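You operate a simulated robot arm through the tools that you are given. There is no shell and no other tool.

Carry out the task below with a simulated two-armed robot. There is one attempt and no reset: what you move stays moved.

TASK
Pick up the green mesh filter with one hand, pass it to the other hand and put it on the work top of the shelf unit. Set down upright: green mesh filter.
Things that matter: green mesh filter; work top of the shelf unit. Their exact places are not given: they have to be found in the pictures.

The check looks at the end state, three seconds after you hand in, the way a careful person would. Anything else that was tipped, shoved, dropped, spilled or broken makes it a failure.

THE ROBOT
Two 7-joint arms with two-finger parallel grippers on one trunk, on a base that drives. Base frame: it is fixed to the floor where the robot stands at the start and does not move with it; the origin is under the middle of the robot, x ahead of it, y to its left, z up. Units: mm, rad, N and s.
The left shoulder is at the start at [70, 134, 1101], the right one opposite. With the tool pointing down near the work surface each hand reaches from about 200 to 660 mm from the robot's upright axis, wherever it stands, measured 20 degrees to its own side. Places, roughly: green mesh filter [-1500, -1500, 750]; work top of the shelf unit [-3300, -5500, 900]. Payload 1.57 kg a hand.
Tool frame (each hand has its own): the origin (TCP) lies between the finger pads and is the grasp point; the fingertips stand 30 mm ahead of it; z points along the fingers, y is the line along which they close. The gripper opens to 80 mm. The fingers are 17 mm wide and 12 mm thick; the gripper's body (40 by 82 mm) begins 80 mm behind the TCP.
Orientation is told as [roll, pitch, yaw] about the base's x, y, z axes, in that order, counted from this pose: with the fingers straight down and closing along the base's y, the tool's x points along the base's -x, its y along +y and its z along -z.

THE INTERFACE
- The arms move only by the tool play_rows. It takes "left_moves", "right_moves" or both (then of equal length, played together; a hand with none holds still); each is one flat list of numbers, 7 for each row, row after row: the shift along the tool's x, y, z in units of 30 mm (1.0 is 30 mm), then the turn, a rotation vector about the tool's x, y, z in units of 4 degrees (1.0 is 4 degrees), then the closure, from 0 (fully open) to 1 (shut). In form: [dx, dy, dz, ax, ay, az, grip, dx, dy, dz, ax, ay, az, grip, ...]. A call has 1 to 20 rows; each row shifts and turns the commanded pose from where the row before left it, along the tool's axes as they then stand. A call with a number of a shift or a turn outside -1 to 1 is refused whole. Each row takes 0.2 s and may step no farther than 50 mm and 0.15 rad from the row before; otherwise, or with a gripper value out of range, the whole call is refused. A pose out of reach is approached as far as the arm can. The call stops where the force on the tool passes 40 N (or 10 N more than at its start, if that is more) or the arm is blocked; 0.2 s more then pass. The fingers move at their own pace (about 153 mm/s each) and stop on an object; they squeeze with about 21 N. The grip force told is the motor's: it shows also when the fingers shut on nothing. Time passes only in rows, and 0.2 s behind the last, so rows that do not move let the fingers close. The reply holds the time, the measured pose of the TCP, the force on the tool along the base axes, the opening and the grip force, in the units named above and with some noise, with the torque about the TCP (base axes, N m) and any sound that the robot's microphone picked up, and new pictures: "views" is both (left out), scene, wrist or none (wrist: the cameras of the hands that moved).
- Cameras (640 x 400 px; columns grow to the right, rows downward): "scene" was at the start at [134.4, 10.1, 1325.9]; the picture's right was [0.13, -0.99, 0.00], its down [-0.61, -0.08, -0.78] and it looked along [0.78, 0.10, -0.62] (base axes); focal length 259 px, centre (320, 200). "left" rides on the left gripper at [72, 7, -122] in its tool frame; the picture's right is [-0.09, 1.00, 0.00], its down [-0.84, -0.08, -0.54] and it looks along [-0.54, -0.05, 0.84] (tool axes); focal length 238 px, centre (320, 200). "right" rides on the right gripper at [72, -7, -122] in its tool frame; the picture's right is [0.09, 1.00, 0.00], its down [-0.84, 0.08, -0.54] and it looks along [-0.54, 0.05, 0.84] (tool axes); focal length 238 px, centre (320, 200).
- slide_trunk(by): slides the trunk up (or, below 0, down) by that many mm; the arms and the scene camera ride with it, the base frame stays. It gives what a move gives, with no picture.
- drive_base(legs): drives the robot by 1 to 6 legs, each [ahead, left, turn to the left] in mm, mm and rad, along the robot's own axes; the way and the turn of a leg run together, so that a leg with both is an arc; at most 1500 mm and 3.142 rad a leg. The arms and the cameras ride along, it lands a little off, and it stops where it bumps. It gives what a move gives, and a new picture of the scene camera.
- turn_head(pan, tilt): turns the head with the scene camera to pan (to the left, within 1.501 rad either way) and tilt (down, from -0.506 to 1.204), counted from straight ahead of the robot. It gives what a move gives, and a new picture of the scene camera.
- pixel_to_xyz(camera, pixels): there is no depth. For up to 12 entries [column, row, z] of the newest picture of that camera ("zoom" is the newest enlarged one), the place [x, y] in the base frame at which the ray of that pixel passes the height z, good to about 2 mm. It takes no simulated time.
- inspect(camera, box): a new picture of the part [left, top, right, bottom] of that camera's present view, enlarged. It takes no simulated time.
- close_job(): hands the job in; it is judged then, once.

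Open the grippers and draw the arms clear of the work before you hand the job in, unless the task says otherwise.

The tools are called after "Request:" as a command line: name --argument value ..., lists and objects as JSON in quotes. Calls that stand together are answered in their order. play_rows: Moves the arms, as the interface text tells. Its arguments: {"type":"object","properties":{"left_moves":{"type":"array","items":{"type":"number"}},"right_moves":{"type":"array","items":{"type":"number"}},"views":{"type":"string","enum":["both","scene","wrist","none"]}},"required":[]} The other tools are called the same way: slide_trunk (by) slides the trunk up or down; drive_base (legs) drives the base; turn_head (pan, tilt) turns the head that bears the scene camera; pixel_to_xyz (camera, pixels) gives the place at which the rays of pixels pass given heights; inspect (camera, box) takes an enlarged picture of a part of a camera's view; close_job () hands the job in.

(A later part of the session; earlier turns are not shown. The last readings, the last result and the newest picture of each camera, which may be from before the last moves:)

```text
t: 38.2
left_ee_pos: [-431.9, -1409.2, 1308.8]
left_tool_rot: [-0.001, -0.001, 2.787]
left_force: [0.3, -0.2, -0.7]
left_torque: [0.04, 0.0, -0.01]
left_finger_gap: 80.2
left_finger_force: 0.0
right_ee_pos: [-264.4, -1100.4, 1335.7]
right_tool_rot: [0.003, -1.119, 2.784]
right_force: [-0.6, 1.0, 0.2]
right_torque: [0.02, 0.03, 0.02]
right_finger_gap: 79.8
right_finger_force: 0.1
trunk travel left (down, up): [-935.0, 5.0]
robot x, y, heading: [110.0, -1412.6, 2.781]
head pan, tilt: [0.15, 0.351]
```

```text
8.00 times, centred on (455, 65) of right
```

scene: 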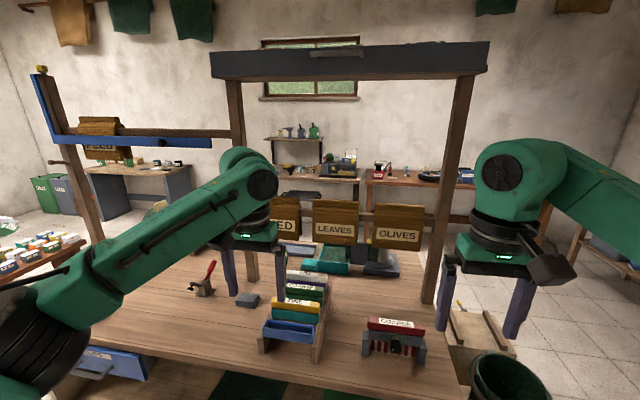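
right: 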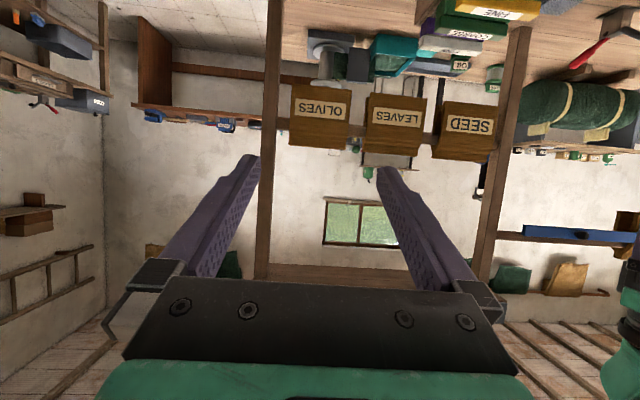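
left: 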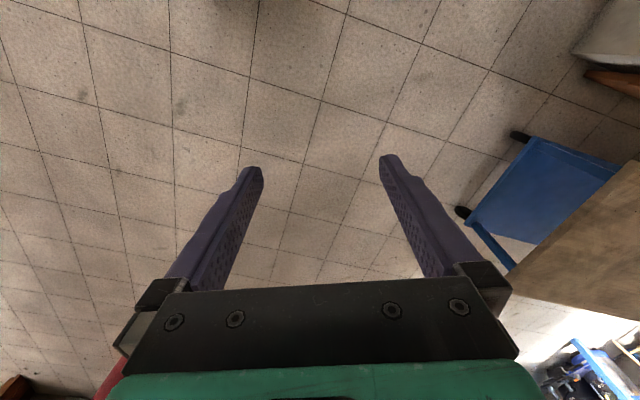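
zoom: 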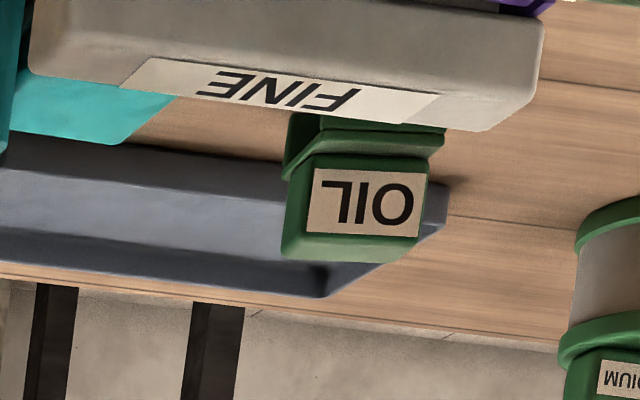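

That is it: a mesh cylinder with green rims and a green top labelled MEDIUM at about (-1556,-1538), 160 mm from the bench's back edge. I restore the right hand and plan a route round the bench's right end to its back.

Request:
play_rows --right_moves '[0, 0, 0, 0, 1, 0, 0, 0, 0, 0, 0, 1, 0, 0, 0, 0, 0, 0, 1, 0, 0, 0, 0, 0, 0, 1, 0, 0, 0, 0, 0, 0, 1, 0, 0, 0, 0, 0, 0, 1, 0, 0, 0, 0, 0, 0, 1, 0, 0, 0, 0, 0, 0, 1, 0, 0, 0, 0, 0, 0, 1, 0, 0, 0, 0, 0, 0, 1, 0, 0, 0, 0, 0, 0, 1, 0, 0, 0, 0, 0, 0, 1, 0, 0, 0, 0, 0, 0, 1, 0, 0, 0, 0, 0, 0, 1, 0, 0, 0, 0, 0, 0, 1, 0, 0, 0, 0, 0, 0, 1, 0, 0]' --views "none"

Request:
drive_base --legs '[[-300, 0, 0], [0, -700, 0]]'

Request:
turn_head --pan -0.6 --tilt 0.5

```text
t: 41.6
left_ee_pos: [-432.1, -1409.9, 1310.5]
left_tool_rot: [0.0, 0.001, 2.786]
left_force: [-0.8, -0.4, 0.4]
left_torque: [-0.04, 0.0, -0.01]
left_finger_gap: 80.2
left_finger_force: 0.0
right_ee_pos: [-266.6, -1101.3, 1334.1]
right_tool_rot: [-0.002, 0.0, 2.787]
right_force: [-0.6, 0.5, -0.9]
right_torque: [0.02, -0.03, 0.03]
right_finger_gap: 79.8
right_finger_force: 0.1
trunk travel left (down, up): [-935.0, 5.0]
robot x, y, heading: [106.5, -1413.3, 2.786]
head pan, tilt: [0.15, 0.351]
```

```text
t: 47.0
left_ee_pos: [86.7, -873.6, 1309.9]
left_tool_rot: [-0.001, 0.001, 2.784]
left_force: [-0.1, 0.3, 0.1]
left_torque: [0.01, 0.0, 0.0]
left_finger_gap: 80.1
left_finger_force: 0.0
right_ee_pos: [254.1, -567.2, 1334.1]
right_tool_rot: [0.0, -0.002, 2.783]
right_force: [0.2, -0.8, -0.2]
right_torque: [0.0, 0.03, -0.03]
right_finger_gap: 80.3
right_finger_force: 0.1
trunk travel left (down, up): [-935.0, 5.0]
robot x, y, heading: [624.5, -876.7, 2.776]
head pan, tilt: [0.15, 0.351]
```

scene: 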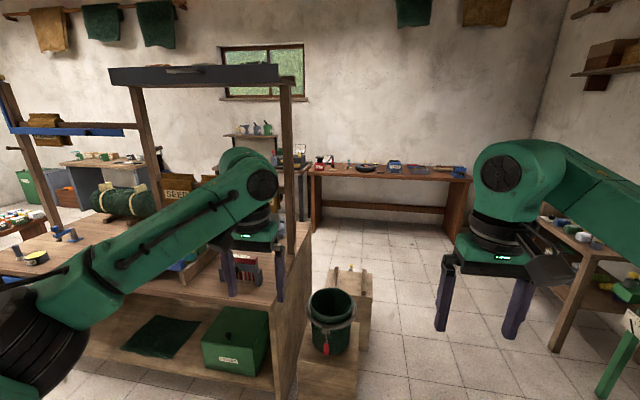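

```text
t: 48.1
left_ee_pos: [86.5, -873.4, 1310.0]
left_tool_rot: [0.0, 0.0, 2.784]
left_force: [0.4, -1.0, 0.8]
left_torque: [0.02, -0.01, 0.0]
left_finger_gap: 79.9
left_finger_force: 0.0
right_ee_pos: [254.5, -566.3, 1334.5]
right_tool_rot: [-0.001, 0.0, 2.785]
right_force: [0.0, -0.4, -0.9]
right_torque: [-0.04, 0.03, -0.03]
right_finger_gap: 79.8
right_finger_force: 0.1
trunk travel left (down, up): [-935.0, 5.0]
robot x, y, heading: [627.0, -876.6, 2.786]
head pan, tilt: [-0.6, 0.499]
```

scene: 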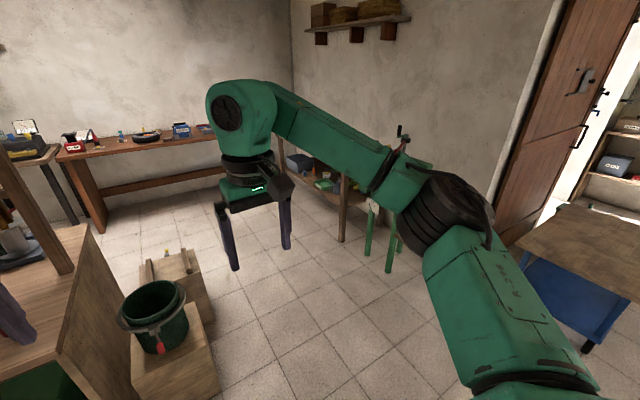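

The open corridor runs between the boxes (≤ column 220) and the wall table/green stand (≥ column 340). I measure its borders.

Request:
pixel_to_xyz --camera "scene" --pixels '[[218, 390, 0], [213, 322, 0], [343, 240, 0], [388, 270, 0], [366, 253, 0], [103, 232, 0], [75, 225, 0], [160, 282, 330], [200, 270, 330], [588, 350, 0]]'

```text
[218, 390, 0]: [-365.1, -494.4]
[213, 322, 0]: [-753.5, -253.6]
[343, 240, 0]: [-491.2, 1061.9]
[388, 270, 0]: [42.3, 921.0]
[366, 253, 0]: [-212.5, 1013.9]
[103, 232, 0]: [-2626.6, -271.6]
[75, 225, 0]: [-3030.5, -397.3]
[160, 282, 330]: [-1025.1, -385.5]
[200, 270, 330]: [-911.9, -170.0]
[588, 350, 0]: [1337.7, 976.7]
```

Corridor is clear: boxes end at about (-365,-494)…(-910,-170), the stand begins at about y 900. I drive through to (-300,330) and look at the bench's back.

Request:
drive_base --legs '[[0, -809, 0], [1290, 0, 0]]'

Request:
turn_head --pan 0.7 --tilt 0.5

```text
t: 58.4
left_ee_pos: [-810.7, 340.9, 1311.1]
left_tool_rot: [0.001, 0.0, 2.761]
left_force: [0.9, -0.7, -0.2]
left_torque: [-0.02, 0.03, -0.01]
left_finger_gap: 80.0
left_finger_force: 0.0
right_ee_pos: [-638.2, 647.6, 1335.9]
right_tool_rot: [0.0, -0.002, 2.763]
right_force: [0.0, -0.3, 0.1]
right_torque: [-0.01, 0.0, -0.03]
right_finger_gap: 79.9
right_finger_force: 0.0
trunk travel left (down, up): [-935.0, 5.0]
robot x, y, heading: [-270.7, 324.9, 2.762]
head pan, tilt: [-0.6, 0.499]
```

scene: 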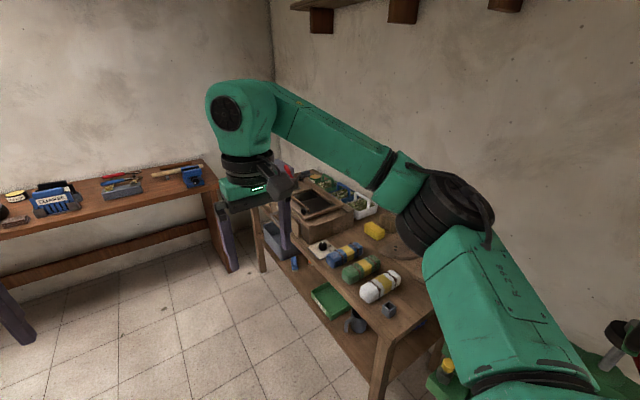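

```text
t: 59.8
left_ee_pos: [-814.4, 342.9, 1309.3]
left_tool_rot: [-0.001, 0.001, 2.762]
left_force: [0.1, 0.6, -0.9]
left_torque: [-0.01, -0.01, 0.01]
left_finger_gap: 80.1
left_finger_force: 0.2
right_ee_pos: [-639.4, 647.2, 1334.2]
right_tool_rot: [0.0, 0.001, 2.763]
right_force: [0.0, 0.3, 0.5]
right_torque: [-0.04, 0.01, -0.07]
right_finger_gap: 79.9
right_finger_force: 0.0
trunk travel left (down, up): [-935.0, 5.0]
robot x, y, heading: [-271.7, 326.1, 2.764]
head pan, tilt: [0.7, 0.499]
```

scene: 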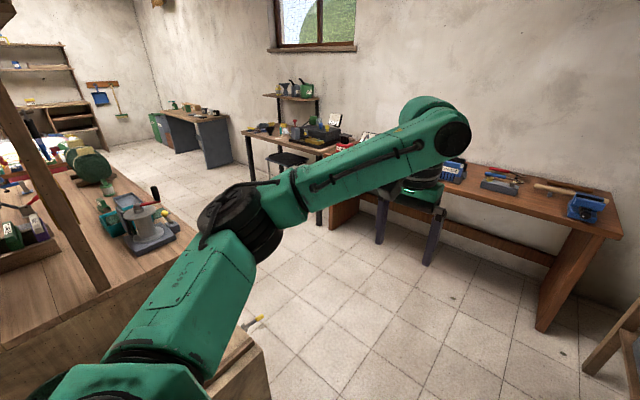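

The aisle behind the bench is visible. I measure the wall tables' legs, the stool and the bench's back edge.

Request:
pixel_to_xyz --camera "scene" --pixels '[[319, 225, 0], [252, 178, 0], [332, 229, 0], [541, 331, 0], [160, 215, 750], [262, 327, 300], [290, 165, 500], [178, 238, 750], [112, 182, 750]]'

Request:
inspect --camera "scene" --box '[20, 120, 220, 260]'

```text
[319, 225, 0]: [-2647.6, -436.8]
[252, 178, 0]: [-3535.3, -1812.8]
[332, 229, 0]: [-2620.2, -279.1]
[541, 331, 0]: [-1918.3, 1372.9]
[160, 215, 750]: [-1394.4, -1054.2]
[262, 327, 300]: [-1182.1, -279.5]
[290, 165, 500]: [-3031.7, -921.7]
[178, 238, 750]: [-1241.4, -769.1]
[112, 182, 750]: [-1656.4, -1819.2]
```

```text
2.86 times, centred on (120, 190) of scene
```

zoom: 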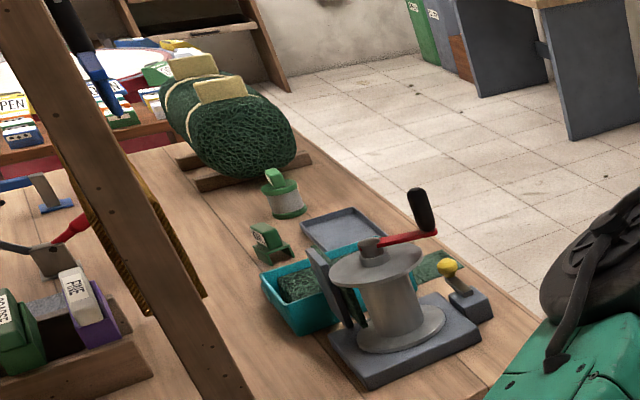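

The filter stands at scene (108,188) near the back edge; the aisle behind the bench is over 1 m wide. I drive to a waypoint north of the bench, turn round, then look again.

Request:
drive_base --legs '[[1105, 413, 0]]'

Request:
drive_base --legs '[[0, 0, -3.13]]'

Request:
turn_head --pan -0.9 --tilt 0.55

```text
t: 65.7
left_ee_pos: [-1968.0, 375.5, 1311.6]
left_tool_rot: [0.0, 0.0, 2.743]
left_force: [-0.1, -0.5, -0.1]
left_torque: [-0.02, 0.01, -0.01]
left_finger_gap: 80.1
left_finger_force: 0.1
right_ee_pos: [-1789.3, 677.5, 1334.6]
right_tool_rot: [0.0, -0.001, 2.743]
right_force: [0.0, -0.1, 0.5]
right_torque: [-0.03, 0.01, 0.01]
right_finger_gap: 80.2
right_finger_force: 0.0
trunk travel left (down, up): [-935.0, 5.0]
robot x, y, heading: [-1432.4, 350.4, 2.742]
head pan, tilt: [0.7, 0.499]
```

scene: 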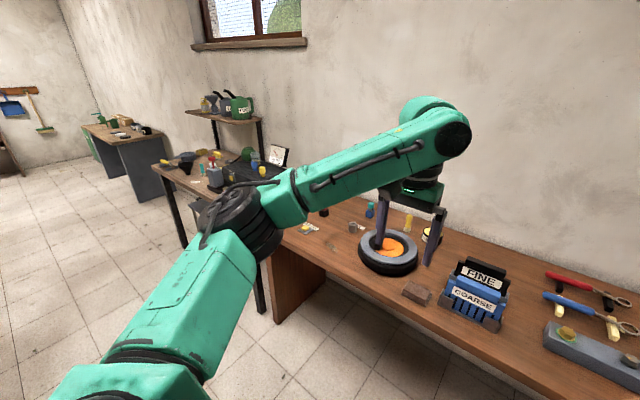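

```text
t: 73.7
left_ee_pos: [-897.4, 268.5, 1309.6]
left_tool_rot: [-0.001, 0.001, -0.504]
left_force: [0.4, 0.6, -0.1]
left_torque: [0.0, 0.03, 0.0]
left_finger_gap: 80.1
left_finger_force: 0.0
right_ee_pos: [-1107.6, -11.1, 1333.6]
right_tool_rot: [0.001, -0.002, -0.503]
right_force: [-1.1, 0.3, 0.0]
right_torque: [0.01, 0.01, -0.01]
right_finger_gap: 79.9
right_finger_force: 0.1
trunk travel left (down, up): [-935.0, 5.0]
robot x, y, heading: [-1431.6, 349.0, -0.509]
head pan, tilt: [0.7, 0.499]
```

scene: 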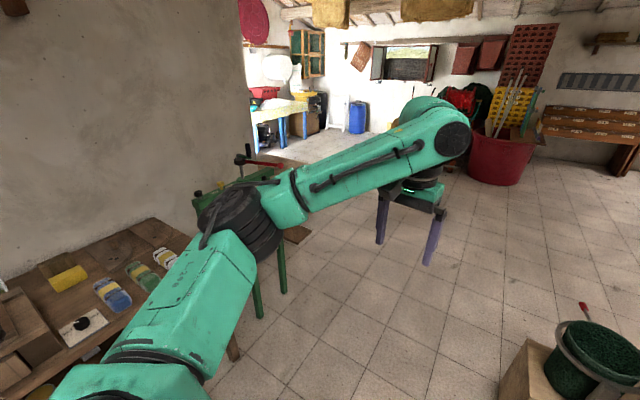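

```text
t: 75.4
left_ee_pos: [-897.3, 267.8, 1310.1]
left_tool_rot: [0.0, 0.0, -0.504]
left_force: [0.1, 0.4, 0.2]
left_torque: [0.0, 0.01, -0.02]
left_finger_gap: 80.0
left_finger_force: 0.2
right_ee_pos: [-1108.4, -12.2, 1333.8]
right_tool_rot: [0.0, -0.001, -0.503]
right_force: [-1.1, -0.1, 1.0]
right_torque: [0.04, -0.01, -0.02]
right_finger_gap: 80.0
right_finger_force: 0.1
trunk travel left (down, up): [-935.0, 5.0]
robot x, y, heading: [-1428.6, 352.6, -0.499]
head pan, tilt: [-0.901, 0.55]
```

scene: 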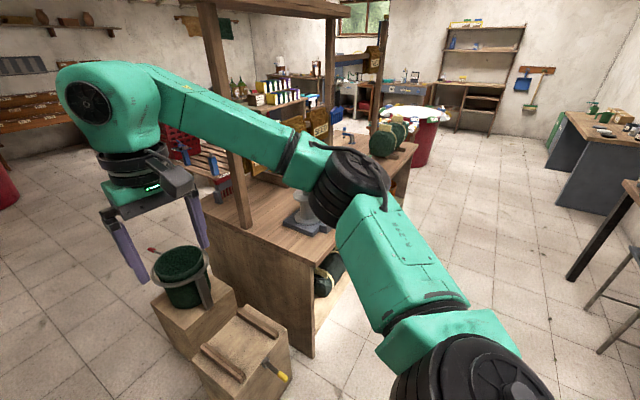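

Aisle is clear (bench back at columns ~310–415, wall table at 570+). I strafe right into the aisle and align heading with the bench.

Request:
drive_base --legs '[[-97, -909, 0], [0, 0, 0.13]]'

Request:
turn_head --pan -0.5 --tilt 0.6

```text
t: 80.7
left_ee_pos: [-1405.9, -394.6, 1309.8]
left_tool_rot: [0.001, 0.0, -0.363]
left_force: [0.2, 0.1, -0.5]
left_torque: [0.04, 0.01, 0.03]
left_finger_gap: 79.8
left_finger_force: 0.0
right_ee_pos: [-1574.4, -701.5, 1333.2]
right_tool_rot: [0.001, -0.001, -0.362]
right_force: [0.0, 1.2, 0.0]
right_torque: [0.03, -0.01, -0.03]
right_finger_gap: 80.0
right_finger_force: 0.2
trunk travel left (down, up): [-935.0, 5.0]
robot x, y, heading: [-1939.9, -386.4, -0.364]
head pan, tilt: [-0.901, 0.55]
```

scene: 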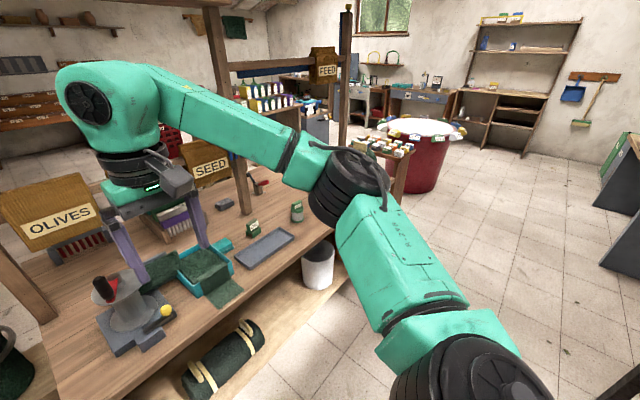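

```text
t: 81.6
left_ee_pos: [-1405.2, -392.5, 1309.9]
left_tool_rot: [-0.001, 0.0, -0.364]
left_force: [-0.2, 0.0, 0.2]
left_torque: [-0.01, -0.04, 0.01]
left_finger_gap: 80.2
left_finger_force: 0.1
right_ee_pos: [-1574.0, -699.1, 1333.5]
right_tool_rot: [0.001, -0.001, -0.361]
right_force: [0.6, -0.2, 0.0]
right_torque: [0.02, 0.02, 0.0]
right_finger_gap: 80.1
right_finger_force: 0.0
trunk travel left (down, up): [-935.0, 5.0]
robot x, y, heading: [-1944.1, -387.8, -0.366]
head pan, tilt: [-0.499, 0.6]
```

scene: 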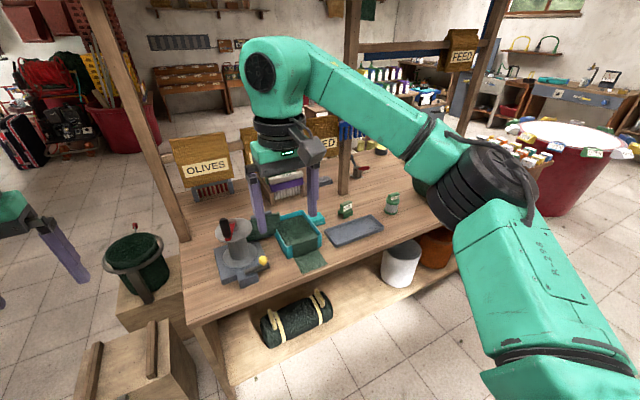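

The filter is at (392,203), beside the OIL can and grey tray. I strafe right so it's ahead of me slightly to the right.

Request:
drive_base --legs '[[20, -785, 0]]'

Request:
turn_head --pan -0.1 --tilt 0.85

```text
t: 85.7
left_ee_pos: [-1660.5, -1121.5, 1311.4]
left_tool_rot: [-0.002, 0.001, -0.365]
left_force: [0.0, 0.5, 0.3]
left_torque: [-0.02, 0.04, 0.03]
left_finger_gap: 79.9
left_finger_force: 0.0
right_ee_pos: [-1830.4, -1427.4, 1333.7]
right_tool_rot: [-0.003, 0.001, -0.365]
right_force: [0.2, 0.1, 0.3]
right_torque: [-0.04, 0.0, 0.01]
right_finger_gap: 80.2
right_finger_force: 0.1
trunk travel left (down, up): [-935.0, 5.0]
robot x, y, heading: [-2204.1, -1116.1, -0.367]
head pan, tilt: [-0.499, 0.6]
```

scene: 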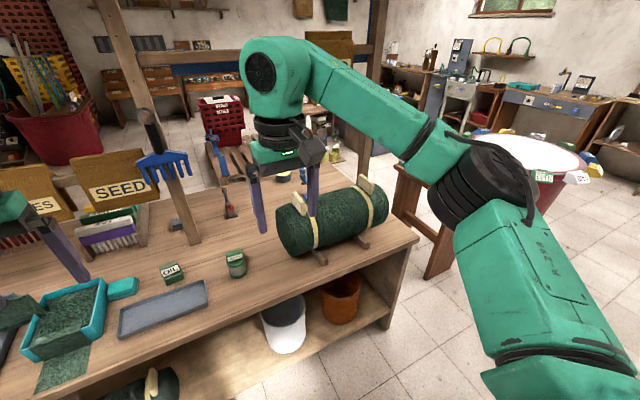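

```text
t: 86.6
left_ee_pos: [-1661.8, -1123.3, 1309.1]
left_tool_rot: [0.0, 0.001, -0.363]
left_force: [-0.6, 0.2, 0.2]
left_torque: [-0.01, -0.01, 0.05]
left_finger_gap: 79.9
left_finger_force: 0.1
right_ee_pos: [-1830.9, -1430.1, 1334.4]
right_tool_rot: [-0.001, -0.001, -0.364]
right_force: [0.0, 0.8, -0.1]
right_torque: [-0.01, 0.03, 0.01]
right_finger_gap: 80.1
right_finger_force: 0.1
trunk travel left (down, up): [-935.0, 5.0]
robot x, y, heading: [-2200.5, -1117.3, -0.366]
head pan, tilt: [-0.099, 0.85]
```

scene: 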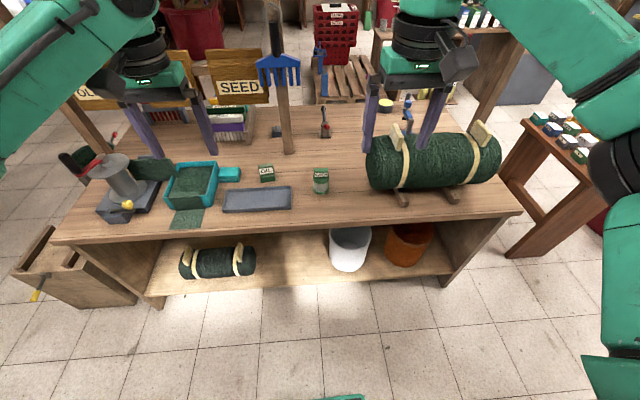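

I now see the filter at (321,182), the post base (288,150) with a blue rake on it, and the roll at (430,160). I measure these and enlarge the filter.

Request:
pixel_to_xyz --camera "scene" --pixels '[[321, 192, 750], [321, 172, 850], [288, 152, 750], [322, 219, 750], [266, 180, 750], [291, 205, 750], [372, 190, 750], [404, 205, 750], [278, 85, 1000], [365, 285, 200], [345, 396, 0]]'

Request:
inspect --camera "scene" --box '[250, 130, 390, 220]'

Request:
inspect --camera "right" --box '[0, 0, 640, 400]'

```text
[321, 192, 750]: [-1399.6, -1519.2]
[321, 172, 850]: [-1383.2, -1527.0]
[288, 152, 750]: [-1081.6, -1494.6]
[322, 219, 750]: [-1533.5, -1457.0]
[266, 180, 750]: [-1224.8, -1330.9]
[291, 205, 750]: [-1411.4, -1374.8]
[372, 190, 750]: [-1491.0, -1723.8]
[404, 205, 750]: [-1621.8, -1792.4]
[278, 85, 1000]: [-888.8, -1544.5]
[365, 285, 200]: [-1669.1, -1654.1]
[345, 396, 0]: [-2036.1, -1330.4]
```

```text
4.44 times, centred on (320, 175) of scene
```

zoom: 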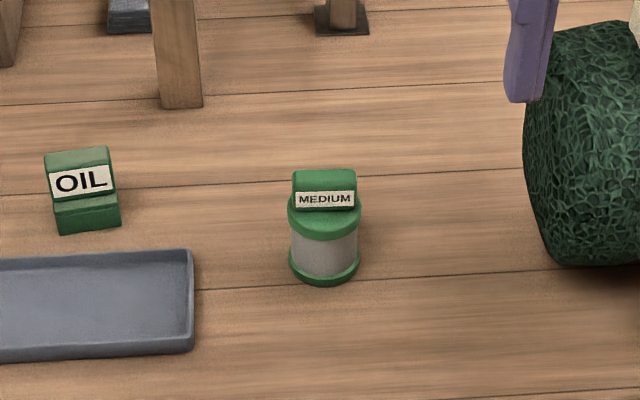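

```text
1.00 times, centred on (320, 200) of right (not enlarged: the box is as wide or as high as the picture)
```

zoom: 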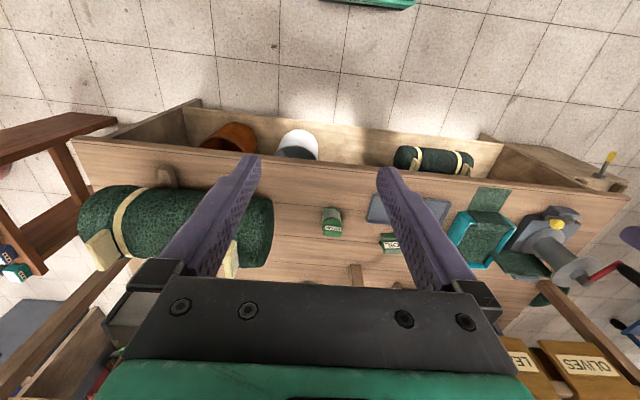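

The table top height seems more like 795 than 750, so I triangulate with the right wrist view.

Request:
pixel_to_xyz --camera "zoom" --pixels '[[330, 208, 750], [330, 208, 800], [333, 236, 850], [333, 236, 900], [370, 220, 750], [370, 220, 800], [356, 272, 750], [356, 272, 800]]'

Request:
pixel_to_xyz --camera "scene" --pixels '[[321, 193, 800], [321, 193, 780], [321, 168, 850], [321, 168, 900], [292, 190, 750], [292, 190, 800], [288, 154, 750], [288, 154, 800]]'

Request:
inspect --camera "right" --box '[280, 180, 420, 280]'

```text
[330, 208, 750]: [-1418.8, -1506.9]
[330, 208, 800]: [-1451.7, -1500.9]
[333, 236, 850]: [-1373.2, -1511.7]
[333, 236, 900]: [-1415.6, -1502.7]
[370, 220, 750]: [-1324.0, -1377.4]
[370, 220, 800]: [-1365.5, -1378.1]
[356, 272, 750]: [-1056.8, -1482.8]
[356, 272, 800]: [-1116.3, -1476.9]
```

```text
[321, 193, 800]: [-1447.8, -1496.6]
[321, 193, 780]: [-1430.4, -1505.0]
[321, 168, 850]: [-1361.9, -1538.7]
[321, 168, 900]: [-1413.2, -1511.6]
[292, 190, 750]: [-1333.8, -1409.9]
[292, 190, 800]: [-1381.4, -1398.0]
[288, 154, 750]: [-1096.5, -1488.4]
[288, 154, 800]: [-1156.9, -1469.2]
```

```text
4.00 times, centred on (350, 230) of right
```

zoom: 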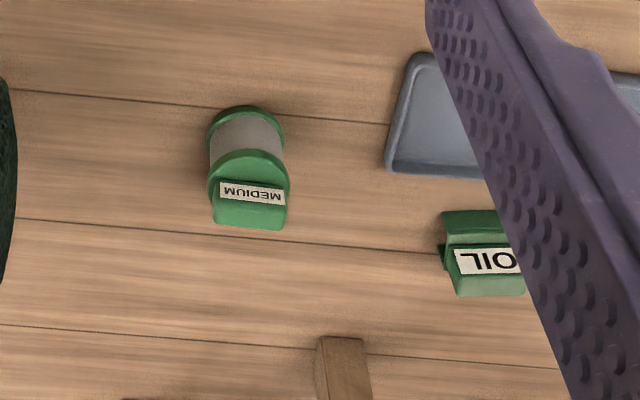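

Filter base is near (-1430,-1505), about 64 mm in diameter, the tab on top about 55 mm wide. Before choosing the grip I look at the shelf unit from here.

Request:
turn_head --pan -1.45 --tilt 0.2

Request:
inspect --camera "scene" --box '[220, 90, 420, 230]'

```text
t: 88.1
left_ee_pos: [-1662.2, -1123.4, 1309.2]
left_tool_rot: [-0.001, 0.0, -0.363]
left_force: [-0.1, -0.8, 0.0]
left_torque: [-0.02, -0.03, 0.05]
left_finger_gap: 79.7
left_finger_force: 0.1
right_ee_pos: [-1829.1, -1429.7, 1334.2]
right_tool_rot: [-0.001, 0.0, -0.364]
right_force: [0.4, 0.4, -0.4]
right_torque: [-0.02, 0.0, 0.01]
right_finger_gap: 80.1
right_finger_force: 0.0
trunk travel left (down, up): [-935.0, 5.0]
robot x, y, heading: [-2204.7, -1114.0, -0.365]
head pan, tilt: [-1.45, 0.201]
```

scene: 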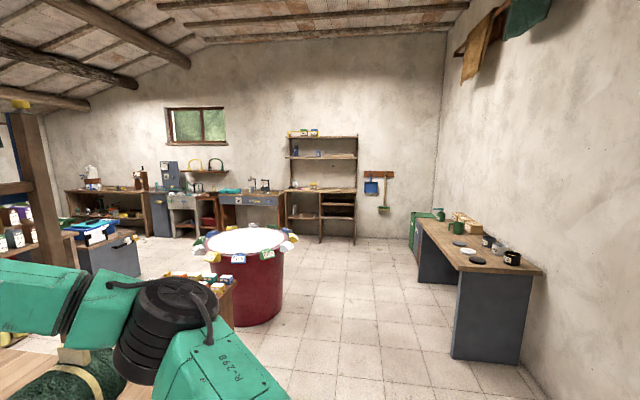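

```text
2.86 times, centred on (320, 160) of scene
```

zoom: 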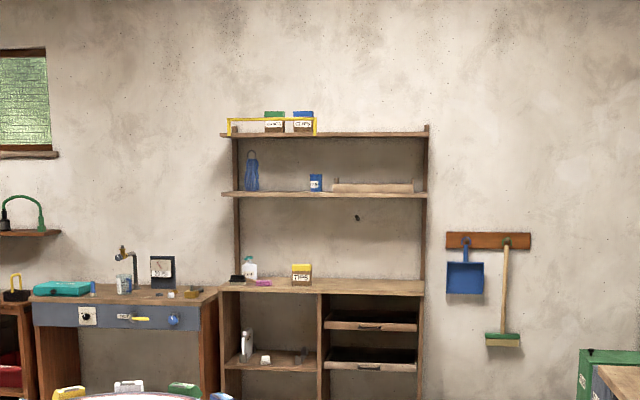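

The shelf unit has a ~570 mm gap above its work top and its right half is empty, so both grips are possible there. I'll take the tab from above with the right hand. First I look down to judge the base clearance to the bench.

Request:
turn_head --pan 0 --tilt 1.2

Request:
pixel_to_xyz --camera "scene" --pixels '[[320, 390, 0], [320, 350, 0], [320, 100, 795]]'

```text
t: 89.7
left_ee_pos: [-1662.0, -1122.3, 1309.5]
left_tool_rot: [-0.001, 0.0, -0.364]
left_force: [-0.8, -1.0, 0.0]
left_torque: [-0.02, 0.02, 0.01]
left_finger_gap: 80.4
left_finger_force: 0.0
right_ee_pos: [-1831.3, -1428.8, 1335.1]
right_tool_rot: [0.0, -0.001, -0.363]
right_force: [-0.3, 0.1, -0.7]
right_torque: [-0.01, 0.01, 0.02]
right_finger_gap: 79.8
right_finger_force: 0.0
trunk travel left (down, up): [-935.0, 5.0]
robot x, y, heading: [-2200.6, -1117.6, -0.36]
head pan, tilt: [0.0, 1.201]
```

scene: 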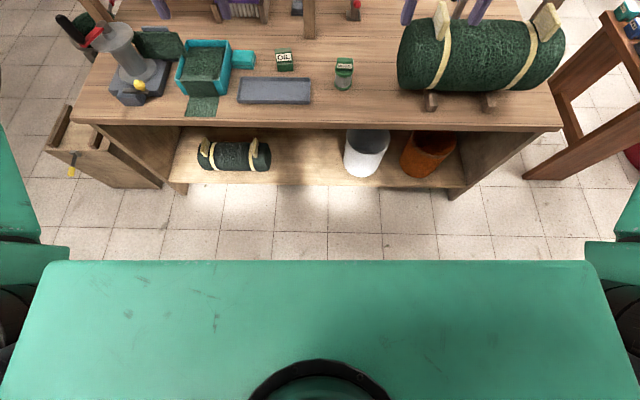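

```text
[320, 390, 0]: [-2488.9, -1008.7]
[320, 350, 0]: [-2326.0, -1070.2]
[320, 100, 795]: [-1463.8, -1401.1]
```

The base isn't visible past the shoulder plate (front rim at row 262); I find how far that ray lands on the floor, which bounds the base.

Request:
pixel_to_xyz --camera "scene" --pixels '[[320, 262, 0], [320, 262, 300], [320, 127, 795], [345, 88, 795], [345, 62, 900], [343, 90, 795], [320, 185, 150]]'

Request:
inspect --camera "scene" --box '[280, 40, 410, 120]'

```text
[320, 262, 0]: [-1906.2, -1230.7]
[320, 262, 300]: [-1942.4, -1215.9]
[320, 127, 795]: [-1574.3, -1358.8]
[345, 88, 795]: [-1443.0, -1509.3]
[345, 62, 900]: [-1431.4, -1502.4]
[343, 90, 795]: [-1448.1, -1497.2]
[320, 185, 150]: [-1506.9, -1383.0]
```

```text
4.92 times, centred on (345, 80) of scene
```

zoom: 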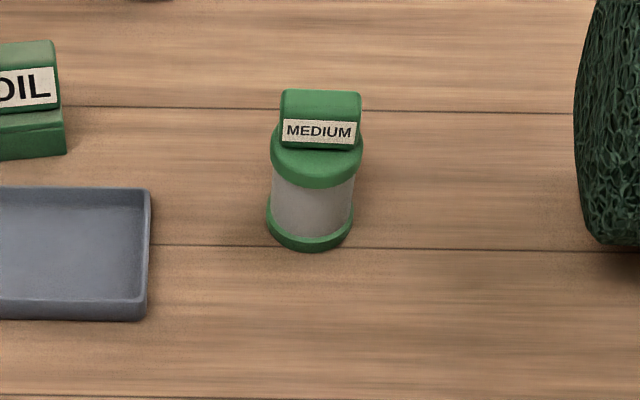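

The base reaches at most ~315 mm ahead; the bench edge is ~670 ahead and the filter ~848 ahead, ~92 right. I advance 285 mm.

Request:
drive_base --legs '[[285, 0, 0]]'

Request:
turn_head --pan -0.2 --tilt 1.0

```text
t: 91.7
left_ee_pos: [-1397.2, -1223.5, 1312.1]
left_tool_rot: [0.0, -0.001, -0.364]
left_force: [0.0, 0.8, 1.1]
left_torque: [0.0, -0.06, 0.01]
left_finger_gap: 80.0
left_finger_force: 0.1
right_ee_pos: [-1566.5, -1529.3, 1335.7]
right_tool_rot: [0.001, -0.003, -0.362]
right_force: [-0.3, -0.4, -0.6]
right_torque: [-0.01, -0.05, 0.04]
right_finger_gap: 80.0
right_finger_force: 0.0
trunk travel left (down, up): [-935.0, 5.0]
robot x, y, heading: [-1932.4, -1215.6, -0.368]
head pan, tilt: [0.0, 1.201]
```

scene: 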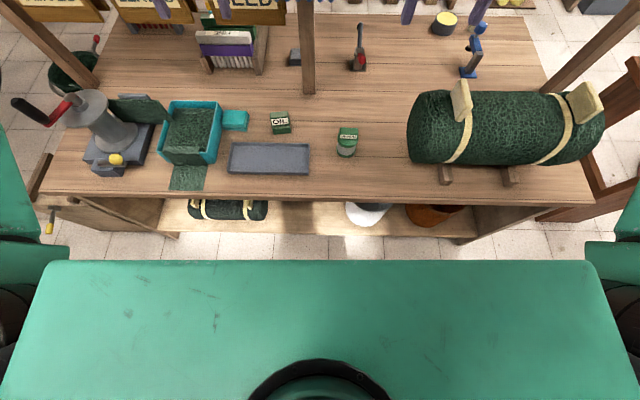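

```text
t: 92.4
left_ee_pos: [-1395.4, -1225.2, 1309.1]
left_tool_rot: [0.001, -0.002, -0.365]
left_force: [0.6, 0.0, -0.3]
left_torque: [0.03, 0.02, 0.03]
left_finger_gap: 80.1
left_finger_force: 0.1
right_ee_pos: [-1563.9, -1531.3, 1334.7]
right_tool_rot: [-0.001, -0.002, -0.363]
right_force: [0.4, -0.5, -0.2]
right_torque: [0.01, 0.02, -0.02]
right_finger_gap: 80.2
right_finger_force: 0.2
trunk travel left (down, up): [-935.0, 5.0]
robot x, y, heading: [-1933.4, -1218.9, -0.366]
head pan, tilt: [-0.201, 1.0]
```

scene: 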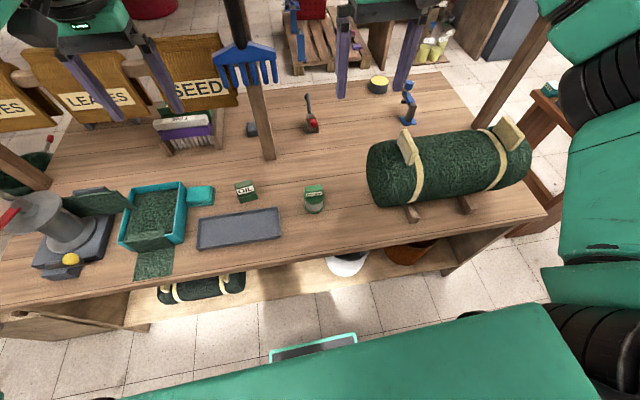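

Clear of the bench. I triangulate the filter again with scene and right wrist enlargements.

Request:
inspect --camera "right" --box '[220, 60, 420, 200]'

Request:
inspect --camera "scene" --box '[255, 160, 375, 240]'

```text
2.86 times, centred on (320, 130) of right
```

zoom: 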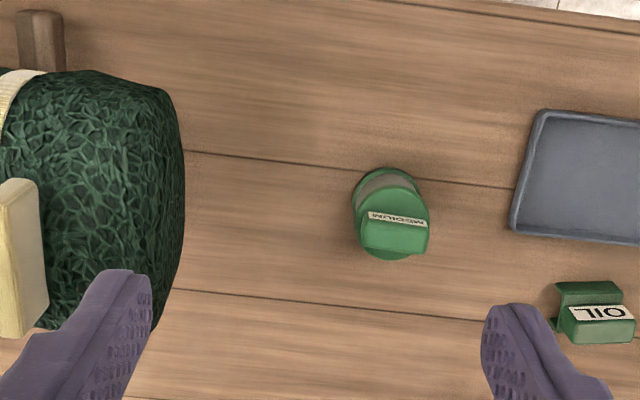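

```text
5.00 times, centred on (315, 200) of scene
```

zoom: 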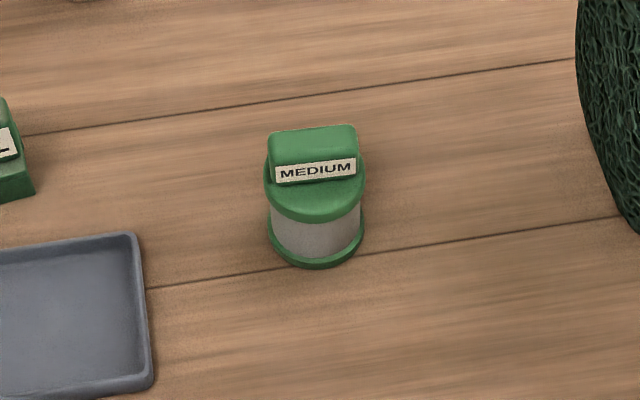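

I query the scene enlargement for tray corner, filter tab and base at several heights, then the same for the right wrist view.

Request:
pixel_to_xyz --camera "zoom" --pixels '[[137, 236, 780], [137, 236, 820], [316, 268, 780], [316, 268, 800], [276, 184, 880], [356, 171, 880], [276, 184, 900], [356, 171, 900], [313, 130, 900], [313, 130, 920], [612, 217, 780], [612, 217, 800]]'

Request:
inspect --camera "right" --box '[220, 60, 420, 200]'

Request:
pixel_to_xyz --camera "zoom" --pixels '[[510, 232, 780], [510, 232, 820], [378, 168, 780], [378, 168, 800], [426, 228, 880], [368, 219, 880], [426, 228, 900], [368, 219, 900], [394, 252, 900], [394, 252, 920], [190, 151, 780], [190, 151, 800]]'

```text
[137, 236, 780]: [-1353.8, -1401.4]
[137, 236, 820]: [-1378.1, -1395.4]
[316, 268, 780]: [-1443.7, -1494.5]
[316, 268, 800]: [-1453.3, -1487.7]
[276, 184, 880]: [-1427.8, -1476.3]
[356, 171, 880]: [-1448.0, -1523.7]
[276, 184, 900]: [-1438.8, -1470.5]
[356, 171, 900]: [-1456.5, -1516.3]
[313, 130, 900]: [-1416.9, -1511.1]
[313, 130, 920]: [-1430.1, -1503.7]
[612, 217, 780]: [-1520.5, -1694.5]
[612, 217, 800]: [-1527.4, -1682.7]
```

```text
2.86 times, centred on (320, 130) of right
```

zoom: 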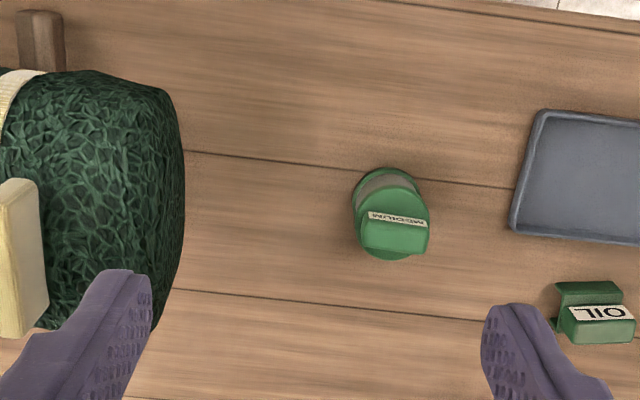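

```text
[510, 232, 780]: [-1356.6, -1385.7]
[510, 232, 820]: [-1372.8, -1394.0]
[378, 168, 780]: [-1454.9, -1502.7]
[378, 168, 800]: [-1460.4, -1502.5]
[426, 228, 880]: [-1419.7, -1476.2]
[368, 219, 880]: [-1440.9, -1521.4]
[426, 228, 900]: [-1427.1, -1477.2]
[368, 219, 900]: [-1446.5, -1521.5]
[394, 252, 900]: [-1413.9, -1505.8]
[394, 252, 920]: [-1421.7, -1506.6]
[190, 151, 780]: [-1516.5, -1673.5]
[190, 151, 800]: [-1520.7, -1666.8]
```

Triangulated: filter axis ≈ (-1425,-1505), table z ≈ 797, rim top ≈ 872, tab top ≈ 907; tab thin direction points to me. I yaw the right hand 90° (so it closes on the tab's thin side) at this safe height.

Request:
play_rows --right_moves '[0, 0, 0, 0, 0, -1, 0, 0, 0, 0, 0, 0, -1, 0, 0, 0, 0, 0, 0, -1, 0, 0, 0, 0, 0, 0, -1, 0, 0, 0, 0, 0, 0, -1, 0, 0, 0, 0, 0, 0, -1, 0, 0, 0, 0, 0, 0, -1, 0, 0, 0, 0, 0, 0, -1, 0, 0, 0, 0, 0, 0, -1, 0, 0, 0, 0, 0, 0, -1, 0, 0, 0, 0, 0, 0, -1, 0, 0, 0, 0, 0, 0, -1, 0, 0, 0, 0, 0, 0, -1, 0, 0, 0, 0, 0, 0, -1, 0, 0, 0, 0, 0, 0, -1, 0, 0, 0, 0, 0, 0, -1, 0, 0, 0, 0, 0, 0, -1, 0, 0, 0, 0, 0, 0, -1, 0, 0, 0, 0, 0, 0, -1, 0, 0, 0, 0, 0, 0, -1, 0]' --views "both"

```text
t: 96.6
left_ee_pos: [-1394.2, -1224.2, 1309.3]
left_tool_rot: [0.0, 0.001, -0.364]
left_force: [0.3, 0.2, -0.6]
left_torque: [-0.01, 0.01, -0.06]
left_finger_gap: 79.9
left_finger_force: 0.0
right_ee_pos: [-1689.2, -1360.1, 1302.0]
right_tool_rot: [-0.003, 0.001, 1.03]
right_force: [0.7, -0.4, -0.5]
right_torque: [-0.01, -0.01, -0.02]
right_finger_gap: 79.8
right_finger_force: 0.0
right hand out of reach, approached as far as the arm can: row 8, 9, 10, 11, 12, 13, 14, 15, 16, 17, 18, 19, 20
trunk travel left (down, up): [-935.0, 5.0]
robot x, y, heading: [-1931.5, -1214.4, -0.363]
head pan, tilt: [-0.201, 1.0]
```

scene: 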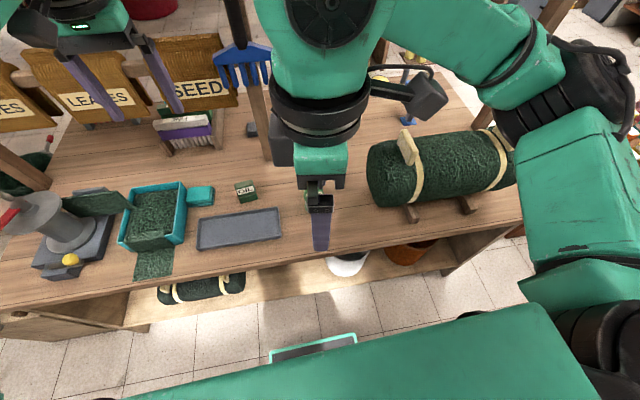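
right: 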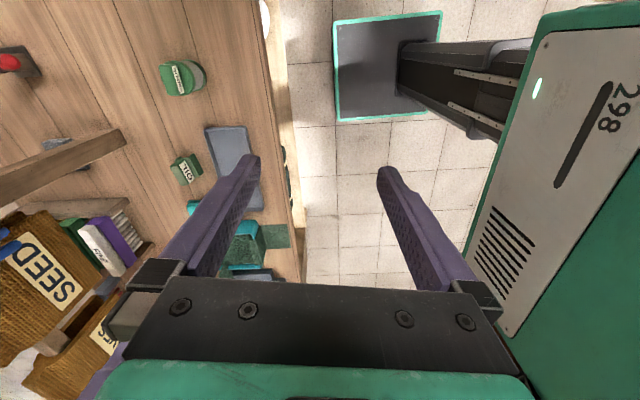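

The yawed pose is out of reach here, so I undo the yaw and instead close across the tab's width (~57 mm, still 11 mm margin per side).

Request:
play_rows --right_moves '[0, 0, 0, 0, 0, 1, 0, 0, 0, 0, 0, 0, 1, 0, 0, 0, 0, 0, 0, 1, 0, 0, 0, 0, 0, 0, 1, 0, 0, 0, 0, 0, 0, 1, 0, 0, 0, 0, 0, 0, 1, 0, 0, 0, 0, 0, 0, 1, 0, 0, 0, 0, 0, 0, 1, 0, 0, 0, 0, 0, 0, 1, 0, 0, 0, 0, 0, 0, 1, 0, 0, 0, 0, 0, 0, 1, 0, 0, 0, 0, 0, 0, 1, 0, 0, 0, 0, 0, 0, 1, 0, 0, 0, 0, 0, 0, 1, 0, 0, 0, 0, 0, 0, 1, 0, 0, 0, 0, 0, 0, 1, 0, 0, 0, 0, 0, 0, 1, 0, 0, 0, 0, 0, 0, 1, 0, 0, 0, 0, 0, 0, 1, 0, 0, 0, 0, 0, 0, 1, 0]' --views "none"

Request:
slide_trunk --by -150

```text
t: 100.8
left_ee_pos: [-1394.8, -1224.6, 1310.1]
left_tool_rot: [-0.001, 0.0, -0.366]
left_force: [0.3, -0.5, -0.3]
left_torque: [0.02, 0.02, -0.02]
left_finger_gap: 80.1
left_finger_force: 0.1
right_ee_pos: [-1688.4, -1361.6, 1301.6]
right_tool_rot: [-0.002, 0.001, -0.364]
right_force: [-0.4, 0.1, 0.2]
right_torque: [0.0, 0.0, 0.01]
right_finger_gap: 79.9
right_finger_force: 0.1
trunk travel left (down, up): [-935.0, 5.0]
robot x, y, heading: [-1933.4, -1217.7, -0.365]
head pan, tilt: [-0.201, 1.0]
```

```text
t: 102.5
left_ee_pos: [-1394.8, -1224.3, 1160.7]
left_tool_rot: [0.0, 0.0, -0.365]
left_force: [0.9, -1.1, -0.2]
left_torque: [-0.01, -0.01, 0.03]
left_finger_gap: 79.8
left_finger_force: 0.1
right_ee_pos: [-1688.8, -1361.3, 1151.9]
right_tool_rot: [0.001, -0.001, -0.364]
right_force: [1.2, -1.2, 0.0]
right_torque: [0.03, 0.01, 0.01]
right_finger_gap: 80.1
right_finger_force: 0.1
trunk travel left (down, up): [-785.0, 155.0]
robot x, y, heading: [-1934.1, -1220.1, -0.365]
head pan, tilt: [-0.201, 1.0]
```

Hand is back square at (-1689,-1361,1152). I move it 298 mm ahead and 41 mm right to above the filter.

Request:
play_rows --right_moves '[-0.83, -0.113, 0, 0, 0, 0, 0, -0.83, -0.113, 0, 0, 0, 0, 0, -0.83, -0.113, 0, 0, 0, 0, 0, -0.83, -0.113, 0, 0, 0, 0, 0, -0.83, -0.113, 0, 0, 0, 0, 0, -0.83, -0.113, 0, 0, 0, 0, 0, -0.83, -0.113, 0, 0, 0, 0, 0, -0.83, -0.113, 0, 0, 0, 0, 0, -0.83, -0.113, 0, 0, 0, 0, 0, -0.83, -0.113, 0, 0, 0, 0, 0, -0.83, -0.113, 0, 0, 0, 0, 0, -0.83, -0.113, 0, 0, 0, 0, 0]' --views "both"

```text
t: 105.1
left_ee_pos: [-1393.7, -1222.9, 1159.2]
left_tool_rot: [-0.002, 0.0, -0.365]
left_force: [0.7, 0.7, -0.1]
left_torque: [-0.05, 0.01, -0.03]
left_finger_gap: 79.9
left_finger_force: 0.1
right_ee_pos: [-1426.1, -1498.6, 1149.9]
right_tool_rot: [-0.002, 0.0, -0.361]
right_force: [0.3, 0.4, 0.9]
right_torque: [-0.02, 0.02, 0.02]
right_finger_gap: 80.2
right_finger_force: 0.0
right hand out of reach, approached as far as the arm can: row 12
trunk travel left (down, up): [-785.0, 155.0]
robot x, y, heading: [-1929.8, -1217.9, -0.366]
head pan, tilt: [-0.201, 1.0]
```

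scene: 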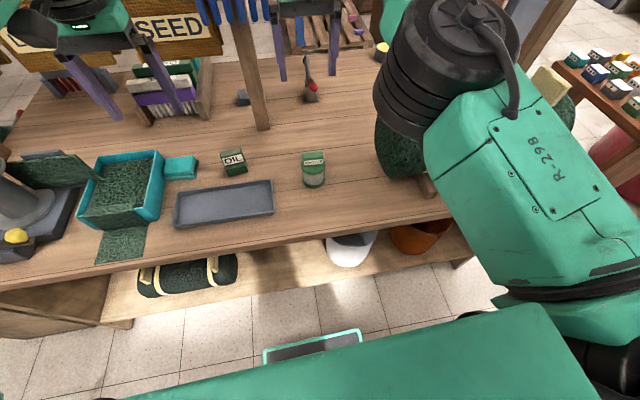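
right: 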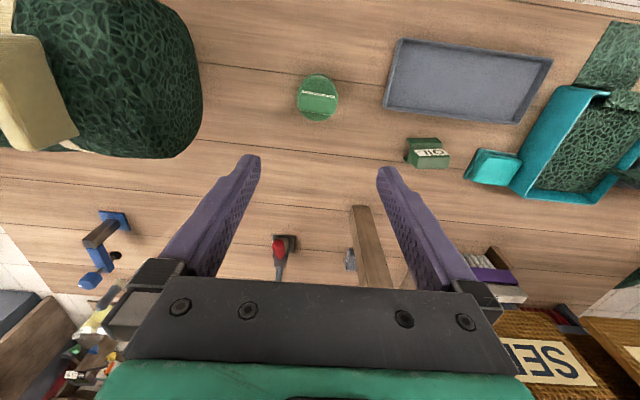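

The hand is over the filter but at the edge of reach at this height; lowering should ease it. I check where the right elbow is relative to the roll.

Request:
pixel_to_xyz --camera "scene" --pixels '[[445, 60, 1250], [445, 60, 1150], [445, 100, 1250], [445, 100, 1150], [430, 140, 1100], [550, 90, 1015], [560, 200, 1250], [560, 200, 1150]]'

Request:
inspect --camera "left" --box '[0, 0, 640, 400]'

Request:
turn_head --pan -0.7 --tilt 0.7

```text
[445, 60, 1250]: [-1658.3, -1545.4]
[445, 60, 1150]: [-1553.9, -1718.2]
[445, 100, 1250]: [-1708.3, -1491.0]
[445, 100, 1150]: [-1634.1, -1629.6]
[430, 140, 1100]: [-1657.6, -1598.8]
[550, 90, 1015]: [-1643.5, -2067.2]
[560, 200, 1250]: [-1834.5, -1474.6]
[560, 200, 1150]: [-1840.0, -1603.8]
```

```text
1.00 times, centred on (320, 200) of left (not enlarged: the box is as wide or as high as the picture)
```

zoom: 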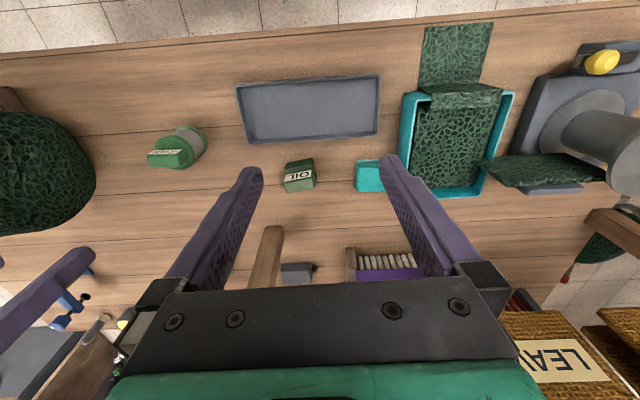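

```text
t: 106.1
left_ee_pos: [-1394.7, -1225.3, 1159.3]
left_tool_rot: [0.002, 0.0, -0.365]
left_force: [-0.1, 0.2, 0.6]
left_torque: [-0.05, -0.02, 0.01]
left_finger_gap: 79.9
left_finger_force: 0.1
right_ee_pos: [-1428.1, -1501.3, 1148.2]
right_tool_rot: [0.0, 0.002, -0.364]
right_force: [0.0, -0.5, -0.2]
right_torque: [0.02, 0.03, 0.02]
right_finger_gap: 80.1
right_finger_force: 0.1
trunk travel left (down, up): [-785.0, 155.0]
robot x, y, heading: [-1934.5, -1215.9, -0.366]
head pan, tilt: [-0.7, 0.7]
```

scene: 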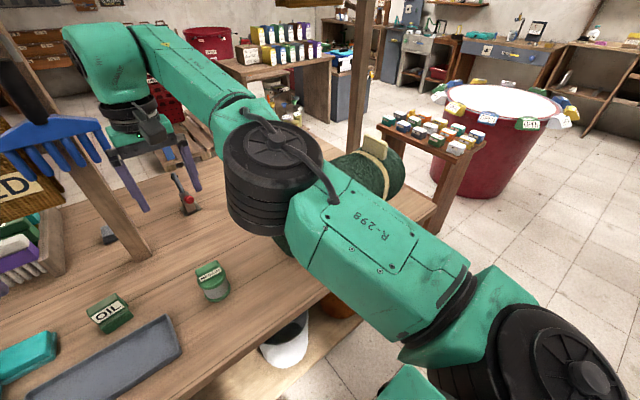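

The right elbow hangs near the roll's end, and would sink as the hand lowers. I raise the trunk so the arm reaches down from higher, keeping the elbow well above the roll.

Request:
slide_trunk --by 140

Request:
play_rows --right_moves '[0, 0, 1, 0, 0, 0, 0, 0, 0, 1, 0, 0, 0, 0, 0, 0, 1, 0, 0, 0, 0, 0, 0, 1, 0, 0, 0, 0, 0, 0, 1, 0, 0, 0, 0, 0, 0, 1, 0, 0, 0, 0, 0, 0, 1, 0, 0, 0, 0]' --views "both"

```text
t: 107.7
left_ee_pos: [-1393.8, -1225.1, 1299.5]
left_tool_rot: [0.0, 0.001, -0.364]
left_force: [0.3, 0.4, -0.3]
left_torque: [0.01, 0.0, 0.0]
left_finger_gap: 79.9
left_finger_force: 0.1
right_ee_pos: [-1426.6, -1500.8, 1289.6]
right_tool_rot: [0.0, 0.001, -0.365]
right_force: [-0.3, -0.9, -0.2]
right_torque: [-0.01, 0.01, 0.04]
right_finger_gap: 80.0
right_finger_force: 0.1
trunk travel left (down, up): [-925.0, 15.0]
robot x, y, heading: [-1935.2, -1219.0, -0.363]
head pan, tilt: [-0.7, 0.7]
```

```text
t: 109.3
left_ee_pos: [-1394.1, -1224.9, 1300.0]
left_tool_rot: [0.0, 0.001, -0.365]
left_force: [0.4, 0.0, -0.7]
left_torque: [0.02, 0.02, -0.01]
left_finger_gap: 80.1
left_finger_force: 0.0
right_ee_pos: [-1426.0, -1499.1, 1080.8]
right_tool_rot: [0.001, 0.002, -0.365]
right_force: [0.0, 0.1, 0.0]
right_torque: [0.01, -0.02, 0.02]
right_finger_gap: 80.1
right_finger_force: 0.0
trunk travel left (down, up): [-925.0, 15.0]
robot x, y, heading: [-1935.6, -1216.1, -0.37]
head pan, tilt: [-0.7, 0.7]
```

scene: 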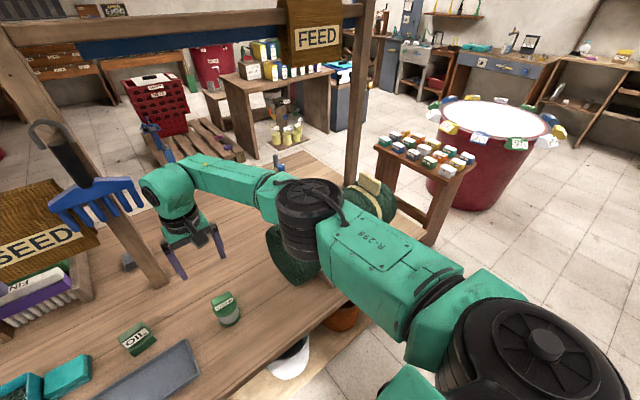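
right: 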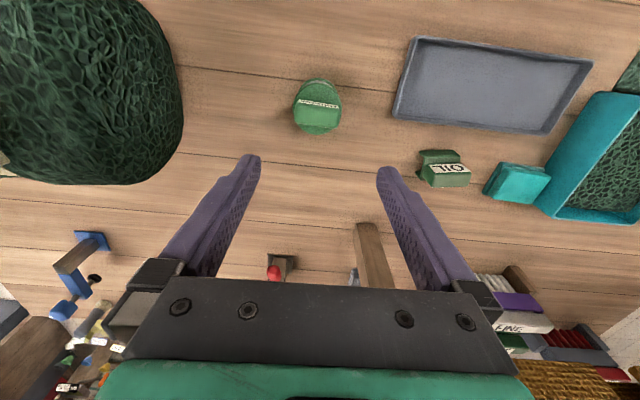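

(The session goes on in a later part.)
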